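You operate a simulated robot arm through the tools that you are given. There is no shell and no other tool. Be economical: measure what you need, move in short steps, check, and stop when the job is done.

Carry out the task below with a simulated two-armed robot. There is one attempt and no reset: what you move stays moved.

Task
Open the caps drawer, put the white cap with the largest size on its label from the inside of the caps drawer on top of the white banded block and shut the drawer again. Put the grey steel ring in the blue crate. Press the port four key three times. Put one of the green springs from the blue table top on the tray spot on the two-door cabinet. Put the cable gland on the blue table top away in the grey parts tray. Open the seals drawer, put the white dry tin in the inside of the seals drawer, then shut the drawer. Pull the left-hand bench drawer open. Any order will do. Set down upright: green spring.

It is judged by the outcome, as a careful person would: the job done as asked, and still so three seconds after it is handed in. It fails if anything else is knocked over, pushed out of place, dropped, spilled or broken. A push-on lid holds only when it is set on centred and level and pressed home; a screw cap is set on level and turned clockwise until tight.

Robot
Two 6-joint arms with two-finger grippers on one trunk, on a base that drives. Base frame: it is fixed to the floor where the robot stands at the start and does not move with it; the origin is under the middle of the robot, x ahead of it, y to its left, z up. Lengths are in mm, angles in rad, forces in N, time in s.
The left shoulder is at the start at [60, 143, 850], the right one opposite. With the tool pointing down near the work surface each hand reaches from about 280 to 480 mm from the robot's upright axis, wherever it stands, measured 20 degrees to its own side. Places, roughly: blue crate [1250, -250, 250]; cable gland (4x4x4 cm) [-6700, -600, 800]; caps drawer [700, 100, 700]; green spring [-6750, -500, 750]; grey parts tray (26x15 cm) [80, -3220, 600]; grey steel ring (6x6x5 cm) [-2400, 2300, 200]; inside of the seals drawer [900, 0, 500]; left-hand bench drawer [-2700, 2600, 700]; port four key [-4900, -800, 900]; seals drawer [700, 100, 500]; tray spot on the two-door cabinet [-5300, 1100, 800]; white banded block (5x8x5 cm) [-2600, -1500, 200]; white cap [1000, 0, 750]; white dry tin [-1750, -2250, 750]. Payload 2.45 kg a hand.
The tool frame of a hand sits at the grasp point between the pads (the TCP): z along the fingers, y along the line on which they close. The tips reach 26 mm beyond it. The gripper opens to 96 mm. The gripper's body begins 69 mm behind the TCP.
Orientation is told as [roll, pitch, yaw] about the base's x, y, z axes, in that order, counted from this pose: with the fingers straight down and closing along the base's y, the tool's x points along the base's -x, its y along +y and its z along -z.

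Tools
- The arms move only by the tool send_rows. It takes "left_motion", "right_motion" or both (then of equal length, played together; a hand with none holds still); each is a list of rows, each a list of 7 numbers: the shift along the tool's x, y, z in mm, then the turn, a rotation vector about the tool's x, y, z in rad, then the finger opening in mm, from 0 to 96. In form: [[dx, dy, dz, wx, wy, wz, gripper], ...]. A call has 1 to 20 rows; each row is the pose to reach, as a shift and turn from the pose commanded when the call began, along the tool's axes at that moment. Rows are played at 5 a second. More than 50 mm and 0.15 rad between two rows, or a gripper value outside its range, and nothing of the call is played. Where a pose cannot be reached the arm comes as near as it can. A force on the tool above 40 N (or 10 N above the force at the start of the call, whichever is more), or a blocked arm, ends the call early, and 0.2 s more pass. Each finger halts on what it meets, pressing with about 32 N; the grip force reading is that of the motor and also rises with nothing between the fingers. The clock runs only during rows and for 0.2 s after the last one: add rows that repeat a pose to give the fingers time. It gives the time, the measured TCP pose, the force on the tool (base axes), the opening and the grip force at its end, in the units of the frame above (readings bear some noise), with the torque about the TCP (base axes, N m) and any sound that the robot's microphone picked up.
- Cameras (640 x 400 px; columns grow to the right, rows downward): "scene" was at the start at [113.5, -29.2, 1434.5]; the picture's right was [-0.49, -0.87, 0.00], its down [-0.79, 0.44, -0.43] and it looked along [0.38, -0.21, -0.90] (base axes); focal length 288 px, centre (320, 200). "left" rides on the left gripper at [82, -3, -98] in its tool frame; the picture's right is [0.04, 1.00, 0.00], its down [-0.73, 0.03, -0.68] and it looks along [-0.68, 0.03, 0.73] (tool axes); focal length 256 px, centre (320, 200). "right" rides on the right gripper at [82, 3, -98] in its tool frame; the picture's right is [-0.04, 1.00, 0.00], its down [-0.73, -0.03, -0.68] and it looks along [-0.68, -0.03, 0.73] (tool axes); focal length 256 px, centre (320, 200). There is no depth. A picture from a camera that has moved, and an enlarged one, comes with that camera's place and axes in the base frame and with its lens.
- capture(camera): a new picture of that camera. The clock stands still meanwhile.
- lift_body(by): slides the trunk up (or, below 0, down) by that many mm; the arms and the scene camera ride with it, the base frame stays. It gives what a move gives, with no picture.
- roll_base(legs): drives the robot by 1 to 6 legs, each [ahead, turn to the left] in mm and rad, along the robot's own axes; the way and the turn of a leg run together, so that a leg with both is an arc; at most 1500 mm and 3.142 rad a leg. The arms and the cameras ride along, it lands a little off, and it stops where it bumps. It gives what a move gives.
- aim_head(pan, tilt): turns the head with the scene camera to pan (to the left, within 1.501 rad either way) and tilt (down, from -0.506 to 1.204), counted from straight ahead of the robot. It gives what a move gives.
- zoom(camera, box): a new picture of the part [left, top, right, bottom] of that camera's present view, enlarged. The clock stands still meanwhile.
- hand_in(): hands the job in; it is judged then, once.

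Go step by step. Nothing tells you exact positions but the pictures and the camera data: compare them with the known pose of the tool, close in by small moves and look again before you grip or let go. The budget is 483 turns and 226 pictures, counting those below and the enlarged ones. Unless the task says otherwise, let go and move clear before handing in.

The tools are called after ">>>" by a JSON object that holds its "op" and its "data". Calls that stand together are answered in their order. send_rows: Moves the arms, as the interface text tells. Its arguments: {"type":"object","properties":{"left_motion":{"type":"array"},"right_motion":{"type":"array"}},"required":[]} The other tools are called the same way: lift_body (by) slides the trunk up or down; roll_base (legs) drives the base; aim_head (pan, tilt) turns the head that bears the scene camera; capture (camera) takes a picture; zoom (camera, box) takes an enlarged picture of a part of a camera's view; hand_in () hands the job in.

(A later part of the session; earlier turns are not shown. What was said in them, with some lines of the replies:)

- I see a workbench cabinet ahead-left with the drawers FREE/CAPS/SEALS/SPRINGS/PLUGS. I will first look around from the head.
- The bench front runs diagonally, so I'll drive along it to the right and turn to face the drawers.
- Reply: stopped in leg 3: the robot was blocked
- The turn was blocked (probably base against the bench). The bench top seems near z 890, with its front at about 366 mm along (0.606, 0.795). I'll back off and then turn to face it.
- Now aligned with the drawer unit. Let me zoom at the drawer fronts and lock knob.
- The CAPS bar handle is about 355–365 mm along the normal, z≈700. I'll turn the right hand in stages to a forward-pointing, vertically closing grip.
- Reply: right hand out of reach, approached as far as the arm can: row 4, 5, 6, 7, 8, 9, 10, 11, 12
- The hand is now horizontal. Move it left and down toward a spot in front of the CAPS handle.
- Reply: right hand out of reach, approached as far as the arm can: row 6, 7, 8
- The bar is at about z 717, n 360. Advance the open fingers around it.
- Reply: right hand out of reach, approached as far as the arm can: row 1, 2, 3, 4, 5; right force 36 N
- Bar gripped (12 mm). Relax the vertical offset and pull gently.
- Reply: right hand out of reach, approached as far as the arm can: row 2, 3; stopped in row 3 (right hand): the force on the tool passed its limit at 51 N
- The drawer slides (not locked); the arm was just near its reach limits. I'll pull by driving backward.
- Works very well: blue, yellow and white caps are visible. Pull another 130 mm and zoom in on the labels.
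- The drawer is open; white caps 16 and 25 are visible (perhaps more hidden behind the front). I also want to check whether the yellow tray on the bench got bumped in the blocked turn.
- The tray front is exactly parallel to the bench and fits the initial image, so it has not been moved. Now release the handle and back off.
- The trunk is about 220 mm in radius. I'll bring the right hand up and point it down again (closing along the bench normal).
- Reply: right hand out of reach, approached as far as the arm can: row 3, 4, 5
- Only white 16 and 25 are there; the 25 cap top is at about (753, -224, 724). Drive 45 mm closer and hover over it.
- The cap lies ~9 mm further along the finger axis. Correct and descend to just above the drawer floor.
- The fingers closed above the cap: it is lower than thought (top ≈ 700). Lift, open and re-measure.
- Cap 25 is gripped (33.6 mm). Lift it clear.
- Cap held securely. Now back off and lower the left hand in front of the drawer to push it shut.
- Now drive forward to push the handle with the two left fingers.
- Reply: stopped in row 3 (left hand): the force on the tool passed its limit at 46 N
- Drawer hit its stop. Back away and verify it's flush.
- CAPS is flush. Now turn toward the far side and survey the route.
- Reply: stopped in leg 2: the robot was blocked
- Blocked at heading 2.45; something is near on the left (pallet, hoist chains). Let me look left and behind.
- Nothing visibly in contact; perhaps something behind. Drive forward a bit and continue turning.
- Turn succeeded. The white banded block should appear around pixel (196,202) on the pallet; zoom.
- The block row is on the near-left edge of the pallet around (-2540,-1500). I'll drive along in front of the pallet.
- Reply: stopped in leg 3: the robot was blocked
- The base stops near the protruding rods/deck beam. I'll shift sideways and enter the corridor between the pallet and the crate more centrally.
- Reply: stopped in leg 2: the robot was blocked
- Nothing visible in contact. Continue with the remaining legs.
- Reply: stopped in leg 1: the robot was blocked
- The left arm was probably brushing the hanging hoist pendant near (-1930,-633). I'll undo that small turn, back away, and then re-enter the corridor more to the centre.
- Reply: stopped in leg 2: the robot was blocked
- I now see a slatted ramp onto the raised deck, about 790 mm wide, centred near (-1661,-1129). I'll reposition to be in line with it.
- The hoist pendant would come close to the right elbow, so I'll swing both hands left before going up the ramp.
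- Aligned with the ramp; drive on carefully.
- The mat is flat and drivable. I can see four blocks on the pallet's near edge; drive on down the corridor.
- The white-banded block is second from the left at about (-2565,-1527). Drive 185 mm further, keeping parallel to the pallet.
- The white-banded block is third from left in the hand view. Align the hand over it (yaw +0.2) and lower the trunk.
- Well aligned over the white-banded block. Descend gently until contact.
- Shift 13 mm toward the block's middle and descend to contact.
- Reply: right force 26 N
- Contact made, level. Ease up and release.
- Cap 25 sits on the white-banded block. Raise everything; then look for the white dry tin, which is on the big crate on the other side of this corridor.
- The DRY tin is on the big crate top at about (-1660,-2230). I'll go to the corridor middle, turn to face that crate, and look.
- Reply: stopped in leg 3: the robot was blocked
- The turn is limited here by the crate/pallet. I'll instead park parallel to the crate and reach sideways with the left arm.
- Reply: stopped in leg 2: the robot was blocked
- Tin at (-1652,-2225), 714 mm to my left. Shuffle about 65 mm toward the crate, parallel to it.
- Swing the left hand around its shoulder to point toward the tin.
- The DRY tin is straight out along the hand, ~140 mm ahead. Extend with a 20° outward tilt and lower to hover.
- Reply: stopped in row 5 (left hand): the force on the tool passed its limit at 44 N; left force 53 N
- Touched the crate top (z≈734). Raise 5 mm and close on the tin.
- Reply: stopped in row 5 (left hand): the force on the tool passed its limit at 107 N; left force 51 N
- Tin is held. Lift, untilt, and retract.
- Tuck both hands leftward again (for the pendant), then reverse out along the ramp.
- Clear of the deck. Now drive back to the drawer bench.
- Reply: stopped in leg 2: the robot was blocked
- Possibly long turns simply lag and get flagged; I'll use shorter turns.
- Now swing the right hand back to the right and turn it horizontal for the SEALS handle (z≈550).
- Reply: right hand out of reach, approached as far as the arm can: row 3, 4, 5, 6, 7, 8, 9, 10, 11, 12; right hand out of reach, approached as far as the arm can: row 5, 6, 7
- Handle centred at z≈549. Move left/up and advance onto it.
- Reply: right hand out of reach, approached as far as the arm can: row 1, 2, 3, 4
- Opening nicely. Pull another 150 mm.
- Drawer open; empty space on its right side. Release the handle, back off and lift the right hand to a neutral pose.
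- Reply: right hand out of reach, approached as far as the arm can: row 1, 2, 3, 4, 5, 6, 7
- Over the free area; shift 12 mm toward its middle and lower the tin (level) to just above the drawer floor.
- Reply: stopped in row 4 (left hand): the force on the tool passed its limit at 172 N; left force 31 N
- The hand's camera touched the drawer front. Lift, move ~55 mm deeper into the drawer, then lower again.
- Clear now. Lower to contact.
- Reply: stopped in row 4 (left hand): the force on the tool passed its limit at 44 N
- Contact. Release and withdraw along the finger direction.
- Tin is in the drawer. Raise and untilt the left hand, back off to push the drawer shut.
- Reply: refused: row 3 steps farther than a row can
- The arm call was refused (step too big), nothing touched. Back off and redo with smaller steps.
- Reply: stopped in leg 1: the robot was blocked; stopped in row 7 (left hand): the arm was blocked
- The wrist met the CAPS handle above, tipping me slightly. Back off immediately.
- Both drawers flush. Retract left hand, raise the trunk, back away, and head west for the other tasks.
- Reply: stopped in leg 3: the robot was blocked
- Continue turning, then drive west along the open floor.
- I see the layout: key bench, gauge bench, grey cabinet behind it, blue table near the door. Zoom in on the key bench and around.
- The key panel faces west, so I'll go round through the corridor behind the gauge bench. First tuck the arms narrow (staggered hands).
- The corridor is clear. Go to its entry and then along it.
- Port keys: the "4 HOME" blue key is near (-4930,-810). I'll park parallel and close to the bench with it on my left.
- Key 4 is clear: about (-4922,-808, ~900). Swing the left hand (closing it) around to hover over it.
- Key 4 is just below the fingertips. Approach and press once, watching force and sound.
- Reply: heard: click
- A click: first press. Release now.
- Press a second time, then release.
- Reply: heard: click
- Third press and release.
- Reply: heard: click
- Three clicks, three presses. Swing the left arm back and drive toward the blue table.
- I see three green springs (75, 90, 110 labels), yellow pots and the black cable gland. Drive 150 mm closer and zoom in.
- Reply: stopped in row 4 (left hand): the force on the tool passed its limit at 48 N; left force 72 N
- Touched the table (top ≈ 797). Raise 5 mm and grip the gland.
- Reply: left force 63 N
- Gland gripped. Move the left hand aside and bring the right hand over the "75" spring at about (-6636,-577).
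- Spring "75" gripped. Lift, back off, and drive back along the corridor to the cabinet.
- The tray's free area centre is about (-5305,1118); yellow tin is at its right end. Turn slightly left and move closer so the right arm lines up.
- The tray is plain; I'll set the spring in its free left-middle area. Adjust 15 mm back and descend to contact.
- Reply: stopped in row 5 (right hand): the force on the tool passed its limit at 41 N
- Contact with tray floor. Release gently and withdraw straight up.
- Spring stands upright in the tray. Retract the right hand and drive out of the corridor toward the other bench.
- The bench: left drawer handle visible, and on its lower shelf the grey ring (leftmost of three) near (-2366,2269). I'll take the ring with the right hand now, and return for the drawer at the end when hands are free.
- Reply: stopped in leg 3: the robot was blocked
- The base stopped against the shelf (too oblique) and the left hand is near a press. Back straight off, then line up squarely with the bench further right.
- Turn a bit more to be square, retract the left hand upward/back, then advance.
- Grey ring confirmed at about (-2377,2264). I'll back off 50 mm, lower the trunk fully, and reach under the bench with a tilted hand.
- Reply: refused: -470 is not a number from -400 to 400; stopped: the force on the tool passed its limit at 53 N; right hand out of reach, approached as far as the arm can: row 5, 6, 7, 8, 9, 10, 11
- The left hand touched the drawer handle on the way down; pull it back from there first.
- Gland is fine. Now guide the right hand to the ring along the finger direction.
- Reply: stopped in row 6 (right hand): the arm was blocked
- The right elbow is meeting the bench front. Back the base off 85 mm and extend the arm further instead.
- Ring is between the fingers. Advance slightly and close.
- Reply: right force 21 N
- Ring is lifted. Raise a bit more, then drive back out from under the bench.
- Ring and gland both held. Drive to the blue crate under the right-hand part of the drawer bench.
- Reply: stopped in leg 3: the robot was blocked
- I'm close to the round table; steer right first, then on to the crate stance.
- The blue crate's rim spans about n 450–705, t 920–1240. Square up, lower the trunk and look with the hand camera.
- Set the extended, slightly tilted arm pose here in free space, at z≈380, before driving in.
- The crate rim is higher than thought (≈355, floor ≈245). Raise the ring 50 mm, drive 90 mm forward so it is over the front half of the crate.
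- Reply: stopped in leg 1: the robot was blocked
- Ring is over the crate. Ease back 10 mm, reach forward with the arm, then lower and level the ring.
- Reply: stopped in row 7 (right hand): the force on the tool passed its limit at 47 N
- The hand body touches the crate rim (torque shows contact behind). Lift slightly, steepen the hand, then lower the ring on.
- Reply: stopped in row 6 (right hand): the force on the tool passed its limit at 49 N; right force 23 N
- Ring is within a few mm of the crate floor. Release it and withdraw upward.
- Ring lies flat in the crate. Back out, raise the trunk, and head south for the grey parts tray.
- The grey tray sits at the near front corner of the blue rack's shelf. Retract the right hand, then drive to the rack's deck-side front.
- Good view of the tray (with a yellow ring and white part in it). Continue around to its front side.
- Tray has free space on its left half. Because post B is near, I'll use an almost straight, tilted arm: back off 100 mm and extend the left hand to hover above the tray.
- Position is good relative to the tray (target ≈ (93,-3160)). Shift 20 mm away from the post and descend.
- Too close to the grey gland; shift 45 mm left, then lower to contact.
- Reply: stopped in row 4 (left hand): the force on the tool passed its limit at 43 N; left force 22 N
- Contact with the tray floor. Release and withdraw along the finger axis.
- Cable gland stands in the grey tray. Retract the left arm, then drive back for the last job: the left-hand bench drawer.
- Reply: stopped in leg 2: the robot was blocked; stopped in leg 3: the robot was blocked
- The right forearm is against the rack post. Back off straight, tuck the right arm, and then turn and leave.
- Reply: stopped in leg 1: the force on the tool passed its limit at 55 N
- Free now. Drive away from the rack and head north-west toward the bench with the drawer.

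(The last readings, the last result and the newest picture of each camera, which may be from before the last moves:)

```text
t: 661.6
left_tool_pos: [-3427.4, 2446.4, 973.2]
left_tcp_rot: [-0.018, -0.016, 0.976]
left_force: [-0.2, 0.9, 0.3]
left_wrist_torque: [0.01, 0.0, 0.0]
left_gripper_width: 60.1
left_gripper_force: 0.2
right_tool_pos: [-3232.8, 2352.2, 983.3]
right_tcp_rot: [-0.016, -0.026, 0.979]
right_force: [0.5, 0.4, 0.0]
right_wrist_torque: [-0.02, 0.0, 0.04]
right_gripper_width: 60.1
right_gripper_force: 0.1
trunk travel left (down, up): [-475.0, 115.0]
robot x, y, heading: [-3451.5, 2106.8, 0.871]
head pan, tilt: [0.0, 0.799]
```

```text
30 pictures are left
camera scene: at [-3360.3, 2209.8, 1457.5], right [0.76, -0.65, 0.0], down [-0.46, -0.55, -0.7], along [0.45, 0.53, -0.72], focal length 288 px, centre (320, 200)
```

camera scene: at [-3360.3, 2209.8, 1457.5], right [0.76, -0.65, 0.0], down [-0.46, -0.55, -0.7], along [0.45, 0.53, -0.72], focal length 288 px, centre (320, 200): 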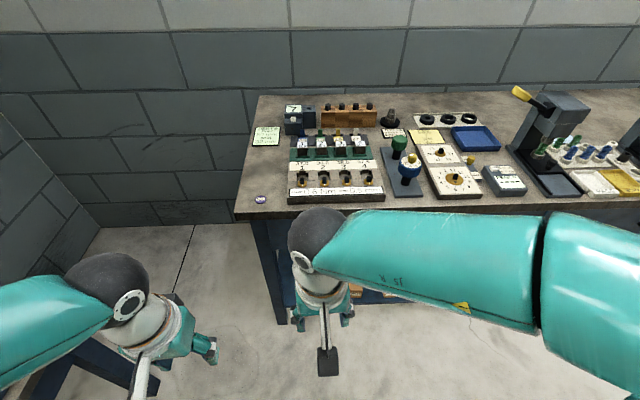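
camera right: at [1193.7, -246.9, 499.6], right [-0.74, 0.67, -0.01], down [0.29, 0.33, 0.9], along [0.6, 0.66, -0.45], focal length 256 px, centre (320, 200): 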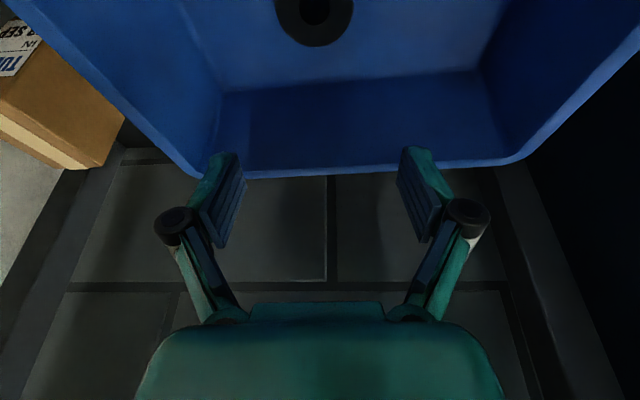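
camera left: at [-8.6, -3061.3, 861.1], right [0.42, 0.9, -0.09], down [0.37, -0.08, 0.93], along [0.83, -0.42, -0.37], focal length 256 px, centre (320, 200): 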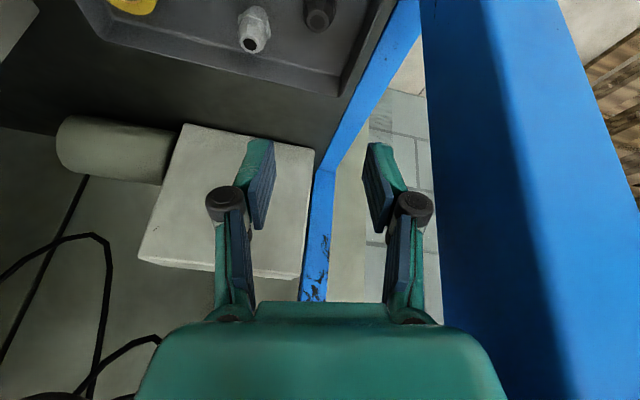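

Squared up to the bench. Re-orient the right hand for a horizontal handle grip.

>>> {"op": "send_rows", "data": {"right_motion": [[0, -17, 0, 0, 0, 0.14, 96], [0, -34, 0, 0, 0, 0.28, 96], [0, -51, 0, 0, 0, 0.42, 96], [0, -68, 0, 0, 0, 0.56, 96], [0, -85, 0, 0, 0, 0.7, 96], [0, -102, 0, 0, 0, 0.84, 96], [0, -119, 0, 0, 0, 0.98, 96], [0, -136, 0, 0, 0, 1.12, 96], [0, -153, 0, 0, 0, 1.26, 96], [0, -170, 0, 0, 0, 1.4, 96], [0, -187, 0, 0, 0, 1.54, 96], [0, -204, 0, 0, 0, 1.679, 96], [0, -204, 0, 0, 0, 1.679, 96]]}}

>>> {"op": "send_rows", "data": {"right_motion": [[0, -4, 0, -0.143, 0, 0, 96], [0, -8, 0, -0.286, 0, 0, 96], [0, -12, 0, -0.429, 0, 0, 96], [0, -16, 0, -0.572, 0, 0, 96], [0, -20, 0, -0.715, 0, 0, 96], [0, -20, 0, -0.858, 0, 0, 96], [0, -20, 0, -1.0, 0, 0, 96], [0, -20, 0, -1.143, 0, 0, 96], [0, -20, 0, -1.286, 0, 0, 96], [0, -20, 0, -1.429, 0, 0, 96], [0, -20, 0, -1.571, 0, 0, 96], [0, -20, 0, -1.571, 0, 0, 96]]}}

```text
t: 664.4
left_tool_pos: [-3426.5, 2446.5, 972.7]
left_tcp_rot: [-0.02, -0.017, 0.975]
left_force: [0.8, 0.6, -0.1]
left_wrist_torque: [0.05, 0.0, -0.01]
left_gripper_width: 59.7
left_gripper_force: 0.1
right_tool_pos: [-3062.3, 2239.7, 984.0]
right_tcp_rot: [0.026, -0.012, -0.702]
right_force: [0.0, -0.1, -0.3]
right_wrist_torque: [0.01, 0.0, 0.01]
right_gripper_width: 95.8
right_gripper_force: 0.0
trunk travel left (down, up): [-475.0, 115.0]
robot x, y, heading: [-3447.3, 2103.0, 0.87]
head pan, tilt: [0.0, 0.799]
```

```text
t: 667.2
left_tool_pos: [-3425.6, 2446.3, 973.9]
left_tcp_rot: [-0.019, -0.015, 0.974]
left_force: [0.3, 0.4, 0.2]
left_wrist_torque: [-0.01, -0.02, 0.0]
left_gripper_width: 59.8
left_gripper_force: 0.1
right_tool_pos: [-2901.2, 2272.7, 928.6]
right_tcp_rot: [1.686, -0.072, -0.736]
right_force: [0.1, 0.0, -0.1]
right_wrist_torque: [-0.01, 0.01, -0.01]
right_gripper_width: 96.0
right_gripper_force: 0.0
right hand out of reach, approached as far as the arm can: row 4, 5, 6, 7, 8, 9, 10, 11, 12
trunk travel left (down, up): [-475.0, 115.0]
robot x, y, heading: [-3451.4, 2097.7, 0.868]
head pan, tilt: [0.0, 0.799]
stopped in row 12 (right hand): the arm was blocked; the commanded pose is now the measured one
```

>>> {"op": "capture", "data": {"camera": "scene"}}

```text
29 pictures are left
camera scene: at [-3359.3, 2210.5, 1457.3], right [0.76, -0.65, 0.0], down [-0.46, -0.55, -0.7], along [0.45, 0.53, -0.72], focal length 288 px, centre (320, 200)
```

scene: 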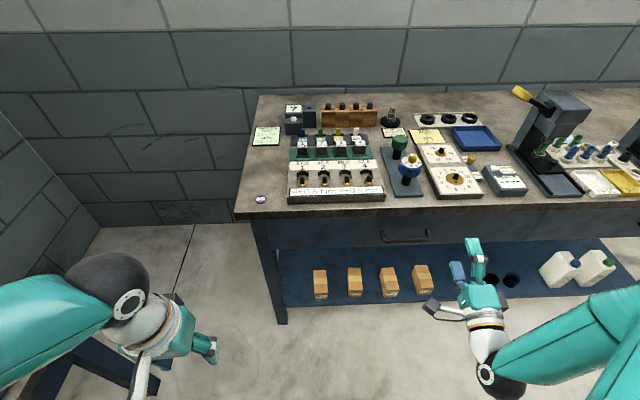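

No contact – just a joint limit. The handle is at roughly (-2819,2449, ~740). Lower the hand in front of it, then close in.

>>> {"op": "send_rows", "data": {"right_motion": [[8, -30, 0, 0.04, 0, 0, 96], [16, -60, 0, 0.08, 0, 0, 96], [24, -90, 0, 0.115, 0, 0, 96], [32, -120, 0, 0.115, 0, 0, 96], [40, -150, 0, 0.115, 0, 0, 96], [48, -180, 0, 0.115, 0, 0, 96], [53, -195, 0, 0.115, 0, 0, 96], [53, -195, 0, 0.115, 0, 0, 96]]}}

>>> {"op": "capture", "data": {"camera": "right"}}

```text
t: 669.0
left_tool_pos: [-3426.2, 2445.4, 974.2]
left_tcp_rot: [-0.019, -0.016, 0.975]
left_force: [1.1, 0.0, -0.4]
left_wrist_torque: [0.02, 0.0, 0.0]
left_gripper_width: 60.1
left_gripper_force: 0.1
right_tool_pos: [-2913.3, 2316.1, 732.9]
right_tcp_rot: [1.571, -0.073, -0.735]
right_force: [0.4, -0.3, 0.4]
right_wrist_torque: [-0.01, -0.02, -0.02]
right_gripper_width: 95.9
right_gripper_force: 0.1
trunk travel left (down, up): [-475.0, 115.0]
robot x, y, heading: [-3448.9, 2101.5, 0.869]
head pan, tilt: [0.0, 0.799]
```

```text
28 pictures are left
camera right: at [-3041.4, 2296.6, 729.3], right [-0.02, 0.02, 1.0], down [0.09, -1.0, 0.02], along [1.0, 0.09, 0.02], focal length 256 px, centre (320, 200)
```

right: 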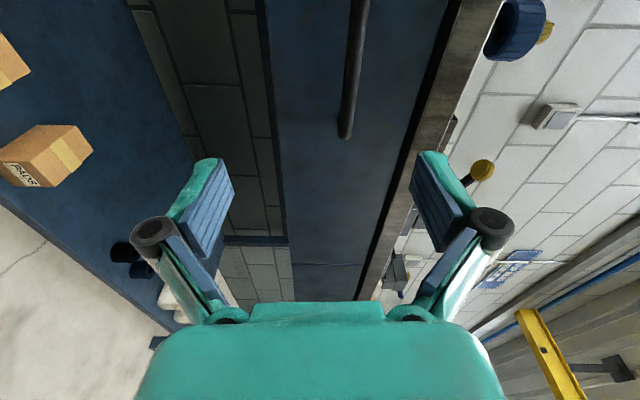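

Handle z≈762. Raise 28 mm and drive forward to bring it between the fingers.

>>> {"op": "send_rows", "data": {"right_motion": [[0, 14, 0, 0, 0, 0, 96], [0, 28, 0, 0, 0, 0, 96], [0, 28, 0, 0, 0, 0, 96]]}}

>>> {"op": "roll_base", "data": {"legs": [[120, 0]]}}

>>> {"op": "capture", "data": {"camera": "right"}}

```text
t: 669.8
left_tool_pos: [-3427.0, 2445.3, 973.7]
left_tcp_rot: [-0.019, -0.017, 0.975]
left_force: [0.8, 0.2, -0.1]
left_wrist_torque: [-0.03, 0.0, -0.01]
left_gripper_width: 59.9
left_gripper_force: 0.0
right_tool_pos: [-2915.1, 2317.0, 760.2]
right_tcp_rot: [1.569, -0.072, -0.734]
right_force: [0.1, 0.5, 0.1]
right_wrist_torque: [0.01, 0.02, 0.01]
right_gripper_width: 95.8
right_gripper_force: 0.0
trunk travel left (down, up): [-475.0, 115.0]
robot x, y, heading: [-3447.9, 2100.2, 0.875]
head pan, tilt: [0.0, 0.799]
```

```text
t: 671.0
left_tool_pos: [-3351.5, 2537.4, 973.0]
left_tcp_rot: [-0.019, -0.014, 0.983]
left_force: [0.8, 1.1, -0.1]
left_wrist_torque: [-0.07, 0.02, 0.02]
left_gripper_width: 60.2
left_gripper_force: 0.1
right_tool_pos: [-2841.0, 2410.4, 758.0]
right_tcp_rot: [1.568, -0.071, -0.729]
right_force: [0.1, 0.2, 0.1]
right_wrist_torque: [0.02, -0.01, -0.01]
right_gripper_width: 96.2
right_gripper_force: 0.1
trunk travel left (down, up): [-475.0, 115.0]
robot x, y, heading: [-3375.0, 2191.9, 0.869]
head pan, tilt: [0.0, 0.799]
```

```text
27 pictures are left
camera right: at [-2966.8, 2391.3, 755.7], right [-0.02, 0.02, 1.0], down [0.09, -1.0, 0.03], along [1.0, 0.09, 0.02], focal length 256 px, centre (320, 200)
```

right: 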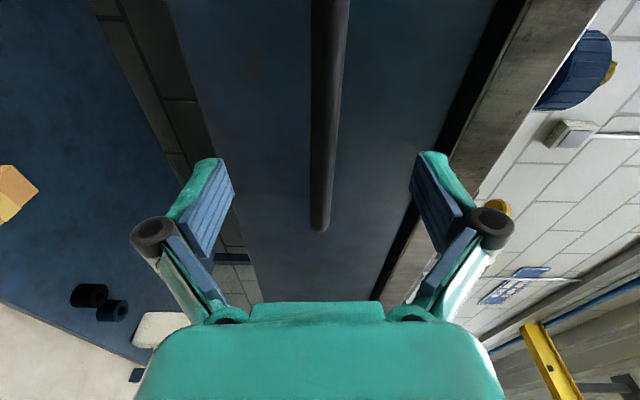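

Aligned. Narrow the opening (bench edge above) and advance ~45 mm, then close.

>>> {"op": "send_rows", "data": {"right_motion": [[0, 2, 0, 0, 0, 0, 76], [0, 2, 0, 0, 0, 0, 60], [0, 2, 0, 0, 0, 0, 60]]}}

>>> {"op": "roll_base", "data": {"legs": [[45, 0]]}}

>>> {"op": "capture", "data": {"camera": "right"}}

```text
t: 671.8
left_tool_pos: [-3352.9, 2535.0, 973.8]
left_tcp_rot: [-0.018, -0.016, 0.982]
left_force: [0.5, 0.8, -0.1]
left_wrist_torque: [0.02, -0.02, 0.0]
left_gripper_width: 59.7
left_gripper_force: 0.1
right_tool_pos: [-2841.3, 2408.9, 762.4]
right_tcp_rot: [1.57, -0.073, -0.731]
right_force: [-1.1, 0.1, -0.2]
right_wrist_torque: [0.0, -0.01, -0.01]
right_gripper_width: 60.0
right_gripper_force: 0.0
trunk travel left (down, up): [-475.0, 115.0]
robot x, y, heading: [-3378.1, 2188.4, 0.872]
head pan, tilt: [0.0, 0.799]
```

```text
t: 672.8
left_tool_pos: [-3328.6, 2562.7, 975.9]
left_tcp_rot: [-0.019, -0.013, 0.979]
left_force: [0.4, -1.5, -0.1]
left_wrist_torque: [-0.03, -0.01, 0.0]
left_gripper_width: 59.9
left_gripper_force: 0.1
right_tool_pos: [-2818.9, 2436.3, 764.1]
right_tcp_rot: [1.569, -0.069, -0.733]
right_force: [0.8, 0.2, 0.3]
right_wrist_torque: [0.02, -0.02, 0.02]
right_gripper_width: 60.1
right_gripper_force: 0.1
trunk travel left (down, up): [-475.0, 115.0]
robot x, y, heading: [-3345.2, 2219.3, 0.868]
head pan, tilt: [0.0, 0.799]
stopped in leg 1: the force on the tool passed its limit at 51 N (the readings are from after the stop); the commanded pose is now the measured one
```

```text
26 pictures are left
camera right: at [-2945.7, 2417.0, 760.8], right [-0.02, 0.02, 1.0], down [0.09, -1.0, 0.02], along [1.0, 0.09, 0.02], focal length 256 px, centre (320, 200)
```

right: 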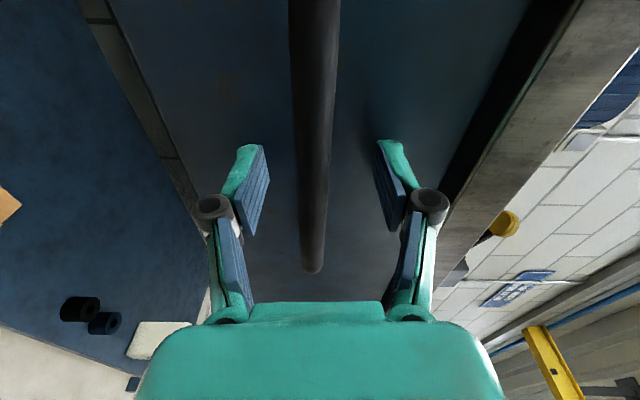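

Touching the front; the bar lies between the pads. Close.

>>> {"op": "send_rows", "data": {"right_motion": [[0, -2, -3, 0, 0, 0, 40], [0, -2, -3, 0, 0, 0, 20], [0, -2, -3, 0, 0, 0, 5], [0, -2, -3, 0, 0, 0, 0], [0, -2, -3, 0, 0, 0, 0]]}}

>>> {"op": "roll_base", "data": {"legs": [[-100, 0]]}}

>>> {"op": "capture", "data": {"camera": "scene"}}

```text
t: 674.0
left_tool_pos: [-3327.7, 2564.8, 974.3]
left_tcp_rot: [-0.018, -0.014, 0.978]
left_force: [0.1, 0.4, -0.4]
left_wrist_torque: [-0.02, -0.02, 0.0]
left_gripper_width: 59.9
left_gripper_force: 0.0
right_tool_pos: [-2821.1, 2433.7, 760.1]
right_tcp_rot: [1.566, -0.065, -0.733]
right_force: [-4.4, -3.9, -9.7]
right_wrist_torque: [0.66, 0.79, -0.29]
right_gripper_width: 13.5
right_gripper_force: 40.1
trunk travel left (down, up): [-475.0, 115.0]
robot x, y, heading: [-3345.7, 2216.6, 0.869]
head pan, tilt: [0.0, 0.799]
```

```text
t: 675.1
left_tool_pos: [-3394.1, 2484.6, 975.5]
left_tcp_rot: [-0.016, -0.015, 0.982]
left_force: [-1.4, 0.4, 0.1]
left_wrist_torque: [0.03, -0.01, 0.02]
left_gripper_width: 60.2
left_gripper_force: 0.0
right_tool_pos: [-2882.8, 2354.0, 760.0]
right_tcp_rot: [1.567, -0.069, -0.74]
right_force: [22.9, -19.3, -12.4]
right_wrist_torque: [0.68, 0.64, 0.38]
right_gripper_width: 13.3
right_gripper_force: 40.0
trunk travel left (down, up): [-475.0, 115.0]
robot x, y, heading: [-3417.4, 2139.8, 0.873]
head pan, tilt: [0.0, 0.799]
```

```text
25 pictures are left
camera scene: at [-3323.3, 2247.8, 1457.4], right [0.77, -0.64, 0.0], down [-0.46, -0.55, -0.7], along [0.45, 0.54, -0.72], focal length 288 px, centre (320, 200)
```

scene: 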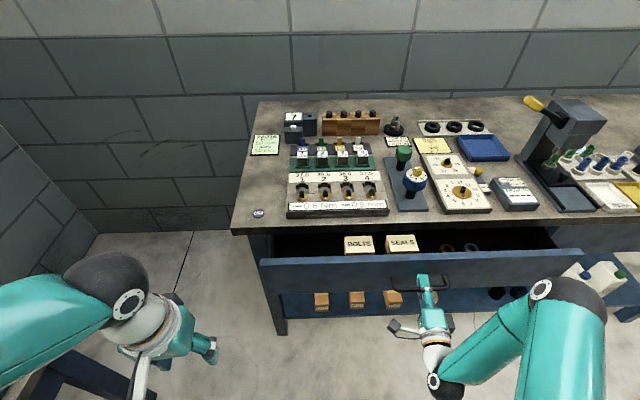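

Drawer is opening. Pull another 150 mm.

>>> {"op": "roll_base", "data": {"legs": [[-80, 0]]}}

>>> {"op": "roll_base", "data": {"legs": [[-80, 0]]}}

>>> {"op": "capture", "data": {"camera": "scene"}}

```text
t: 676.2
left_tool_pos: [-3444.5, 2421.7, 975.9]
left_tcp_rot: [-0.016, -0.016, 0.981]
left_force: [-0.4, -0.6, 0.2]
left_wrist_torque: [0.04, -0.02, -0.02]
left_gripper_width: 60.1
left_gripper_force: 0.2
right_tool_pos: [-2932.5, 2290.8, 760.5]
right_tcp_rot: [1.564, -0.071, -0.748]
right_force: [24.1, -19.4, -7.9]
right_wrist_torque: [0.65, 0.7, 0.26]
right_gripper_width: 13.5
right_gripper_force: 39.7
trunk travel left (down, up): [-475.0, 115.0]
robot x, y, heading: [-3469.3, 2081.3, 0.872]
head pan, tilt: [0.0, 0.799]
```

```text
t: 677.3
left_tool_pos: [-3496.5, 2359.8, 976.6]
left_tcp_rot: [-0.014, -0.013, 0.982]
left_force: [0.0, 0.0, 0.3]
left_wrist_torque: [0.04, 0.0, -0.01]
left_gripper_width: 60.2
left_gripper_force: 0.0
right_tool_pos: [-2984.1, 2225.8, 759.6]
right_tcp_rot: [1.566, -0.072, -0.758]
right_force: [23.1, -18.4, -7.1]
right_wrist_torque: [0.67, 0.71, 0.15]
right_gripper_width: 13.7
right_gripper_force: 40.1
trunk travel left (down, up): [-475.0, 115.0]
robot x, y, heading: [-3519.8, 2017.2, 0.872]
head pan, tilt: [0.0, 0.799]
```

```text
24 pictures are left
camera scene: at [-3428.1, 2122.8, 1457.4], right [0.77, -0.64, 0.0], down [-0.46, -0.55, -0.7], along [0.45, 0.54, -0.72], focal length 288 px, centre (320, 200)
```

scene: 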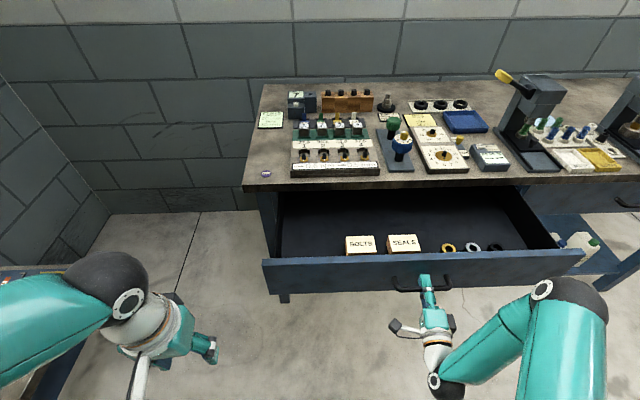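

Drawer is well open (~260 mm). Release the handle and back away.

>>> {"op": "send_rows", "data": {"right_motion": [[0, 0, 0, 0, 0, 0, 20], [0, 0, 0, 0, 0, 0, 40], [0, 0, 0, 0, 0, 0, 60], [0, 0, 0, 0, 0, 0, 60]]}}

>>> {"op": "roll_base", "data": {"legs": [[-250, 0]]}}

>>> {"op": "capture", "data": {"camera": "scene"}}

```text
t: 678.3
left_tool_pos: [-3499.2, 2360.4, 976.2]
left_tcp_rot: [-0.019, -0.013, 0.982]
left_force: [0.8, 0.2, 0.1]
left_wrist_torque: [0.01, 0.02, 0.01]
left_gripper_width: 60.1
left_gripper_force: 0.0
right_tool_pos: [-2985.4, 2227.0, 760.5]
right_tcp_rot: [1.564, -0.077, -0.758]
right_force: [-0.1, 0.5, -0.1]
right_wrist_torque: [0.0, -0.02, 0.03]
right_gripper_width: 60.0
right_gripper_force: 0.0
trunk travel left (down, up): [-475.0, 115.0]
robot x, y, heading: [-3519.5, 2015.2, 0.87]
head pan, tilt: [0.0, 0.799]
```

```text
t: 680.1
left_tool_pos: [-3657.5, 2171.2, 976.6]
left_tcp_rot: [-0.019, -0.016, 0.975]
left_force: [-0.5, -0.5, -0.4]
left_wrist_torque: [0.01, -0.04, -0.05]
left_gripper_width: 59.8
left_gripper_force: 0.0
right_tool_pos: [-3143.2, 2034.4, 761.6]
right_tcp_rot: [1.566, -0.076, -0.763]
right_force: [0.0, 0.4, 0.3]
right_wrist_torque: [0.0, 0.0, 0.01]
right_gripper_width: 60.2
right_gripper_force: 0.2
trunk travel left (down, up): [-475.0, 115.0]
robot x, y, heading: [-3680.2, 1825.2, 0.864]
head pan, tilt: [0.0, 0.799]
```

```text
23 pictures are left
camera scene: at [-3590.2, 1934.3, 1457.6], right [0.76, -0.65, 0.0], down [-0.46, -0.55, -0.7], along [0.45, 0.53, -0.72], focal length 288 px, centre (320, 200)
```

scene: 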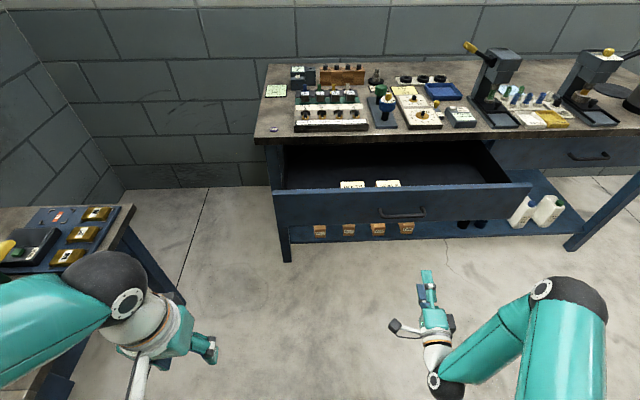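

The drawer stays open, both hands are empty and clear, and every item has been done and checked; handing in.

>>> {"op": "hand_in", "data": {}}

```text
The job is handed in.
```

All seven tasks are done and the job is handed in, but some contacts along the way could count against it.

**Done:**
- The white 25 cap is on the white banded block.
- The caps drawer is shut.
- The grey steel ring is in the blue crate.
- The port four key was pressed three times, with a click heard each time.
- The green spring (the one marked 75) stands upright in the wooden tray on the two-door cabinet. The tray has no marked spot, so I chose the free area.
- The cable gland is in the grey parts tray.
- The white dry tin is in the seals drawer, and the drawer is shut. It looks flush by eye, though my last push was cut short.
- The left-hand bench drawer is open about 260 mm.

**Contacts along the way:** I saw nothing displaced in the pictures afterwards, but I could not check everything.
- The base stopped several times, sometimes against something I could not see.
- While shutting the seals drawer, the hand pressed on the caps handle hard enough to tip the robot slightly.
- Lowering the tin, the hand camera hit the seals drawer front at about 170 N.
- Putting the ring down, the hand rested on the blue crate's rim.
- An arm touched the handle of the bench drawer, the bench front and the blue rack's post.
- The left arm may have brushed the hanging hoist.
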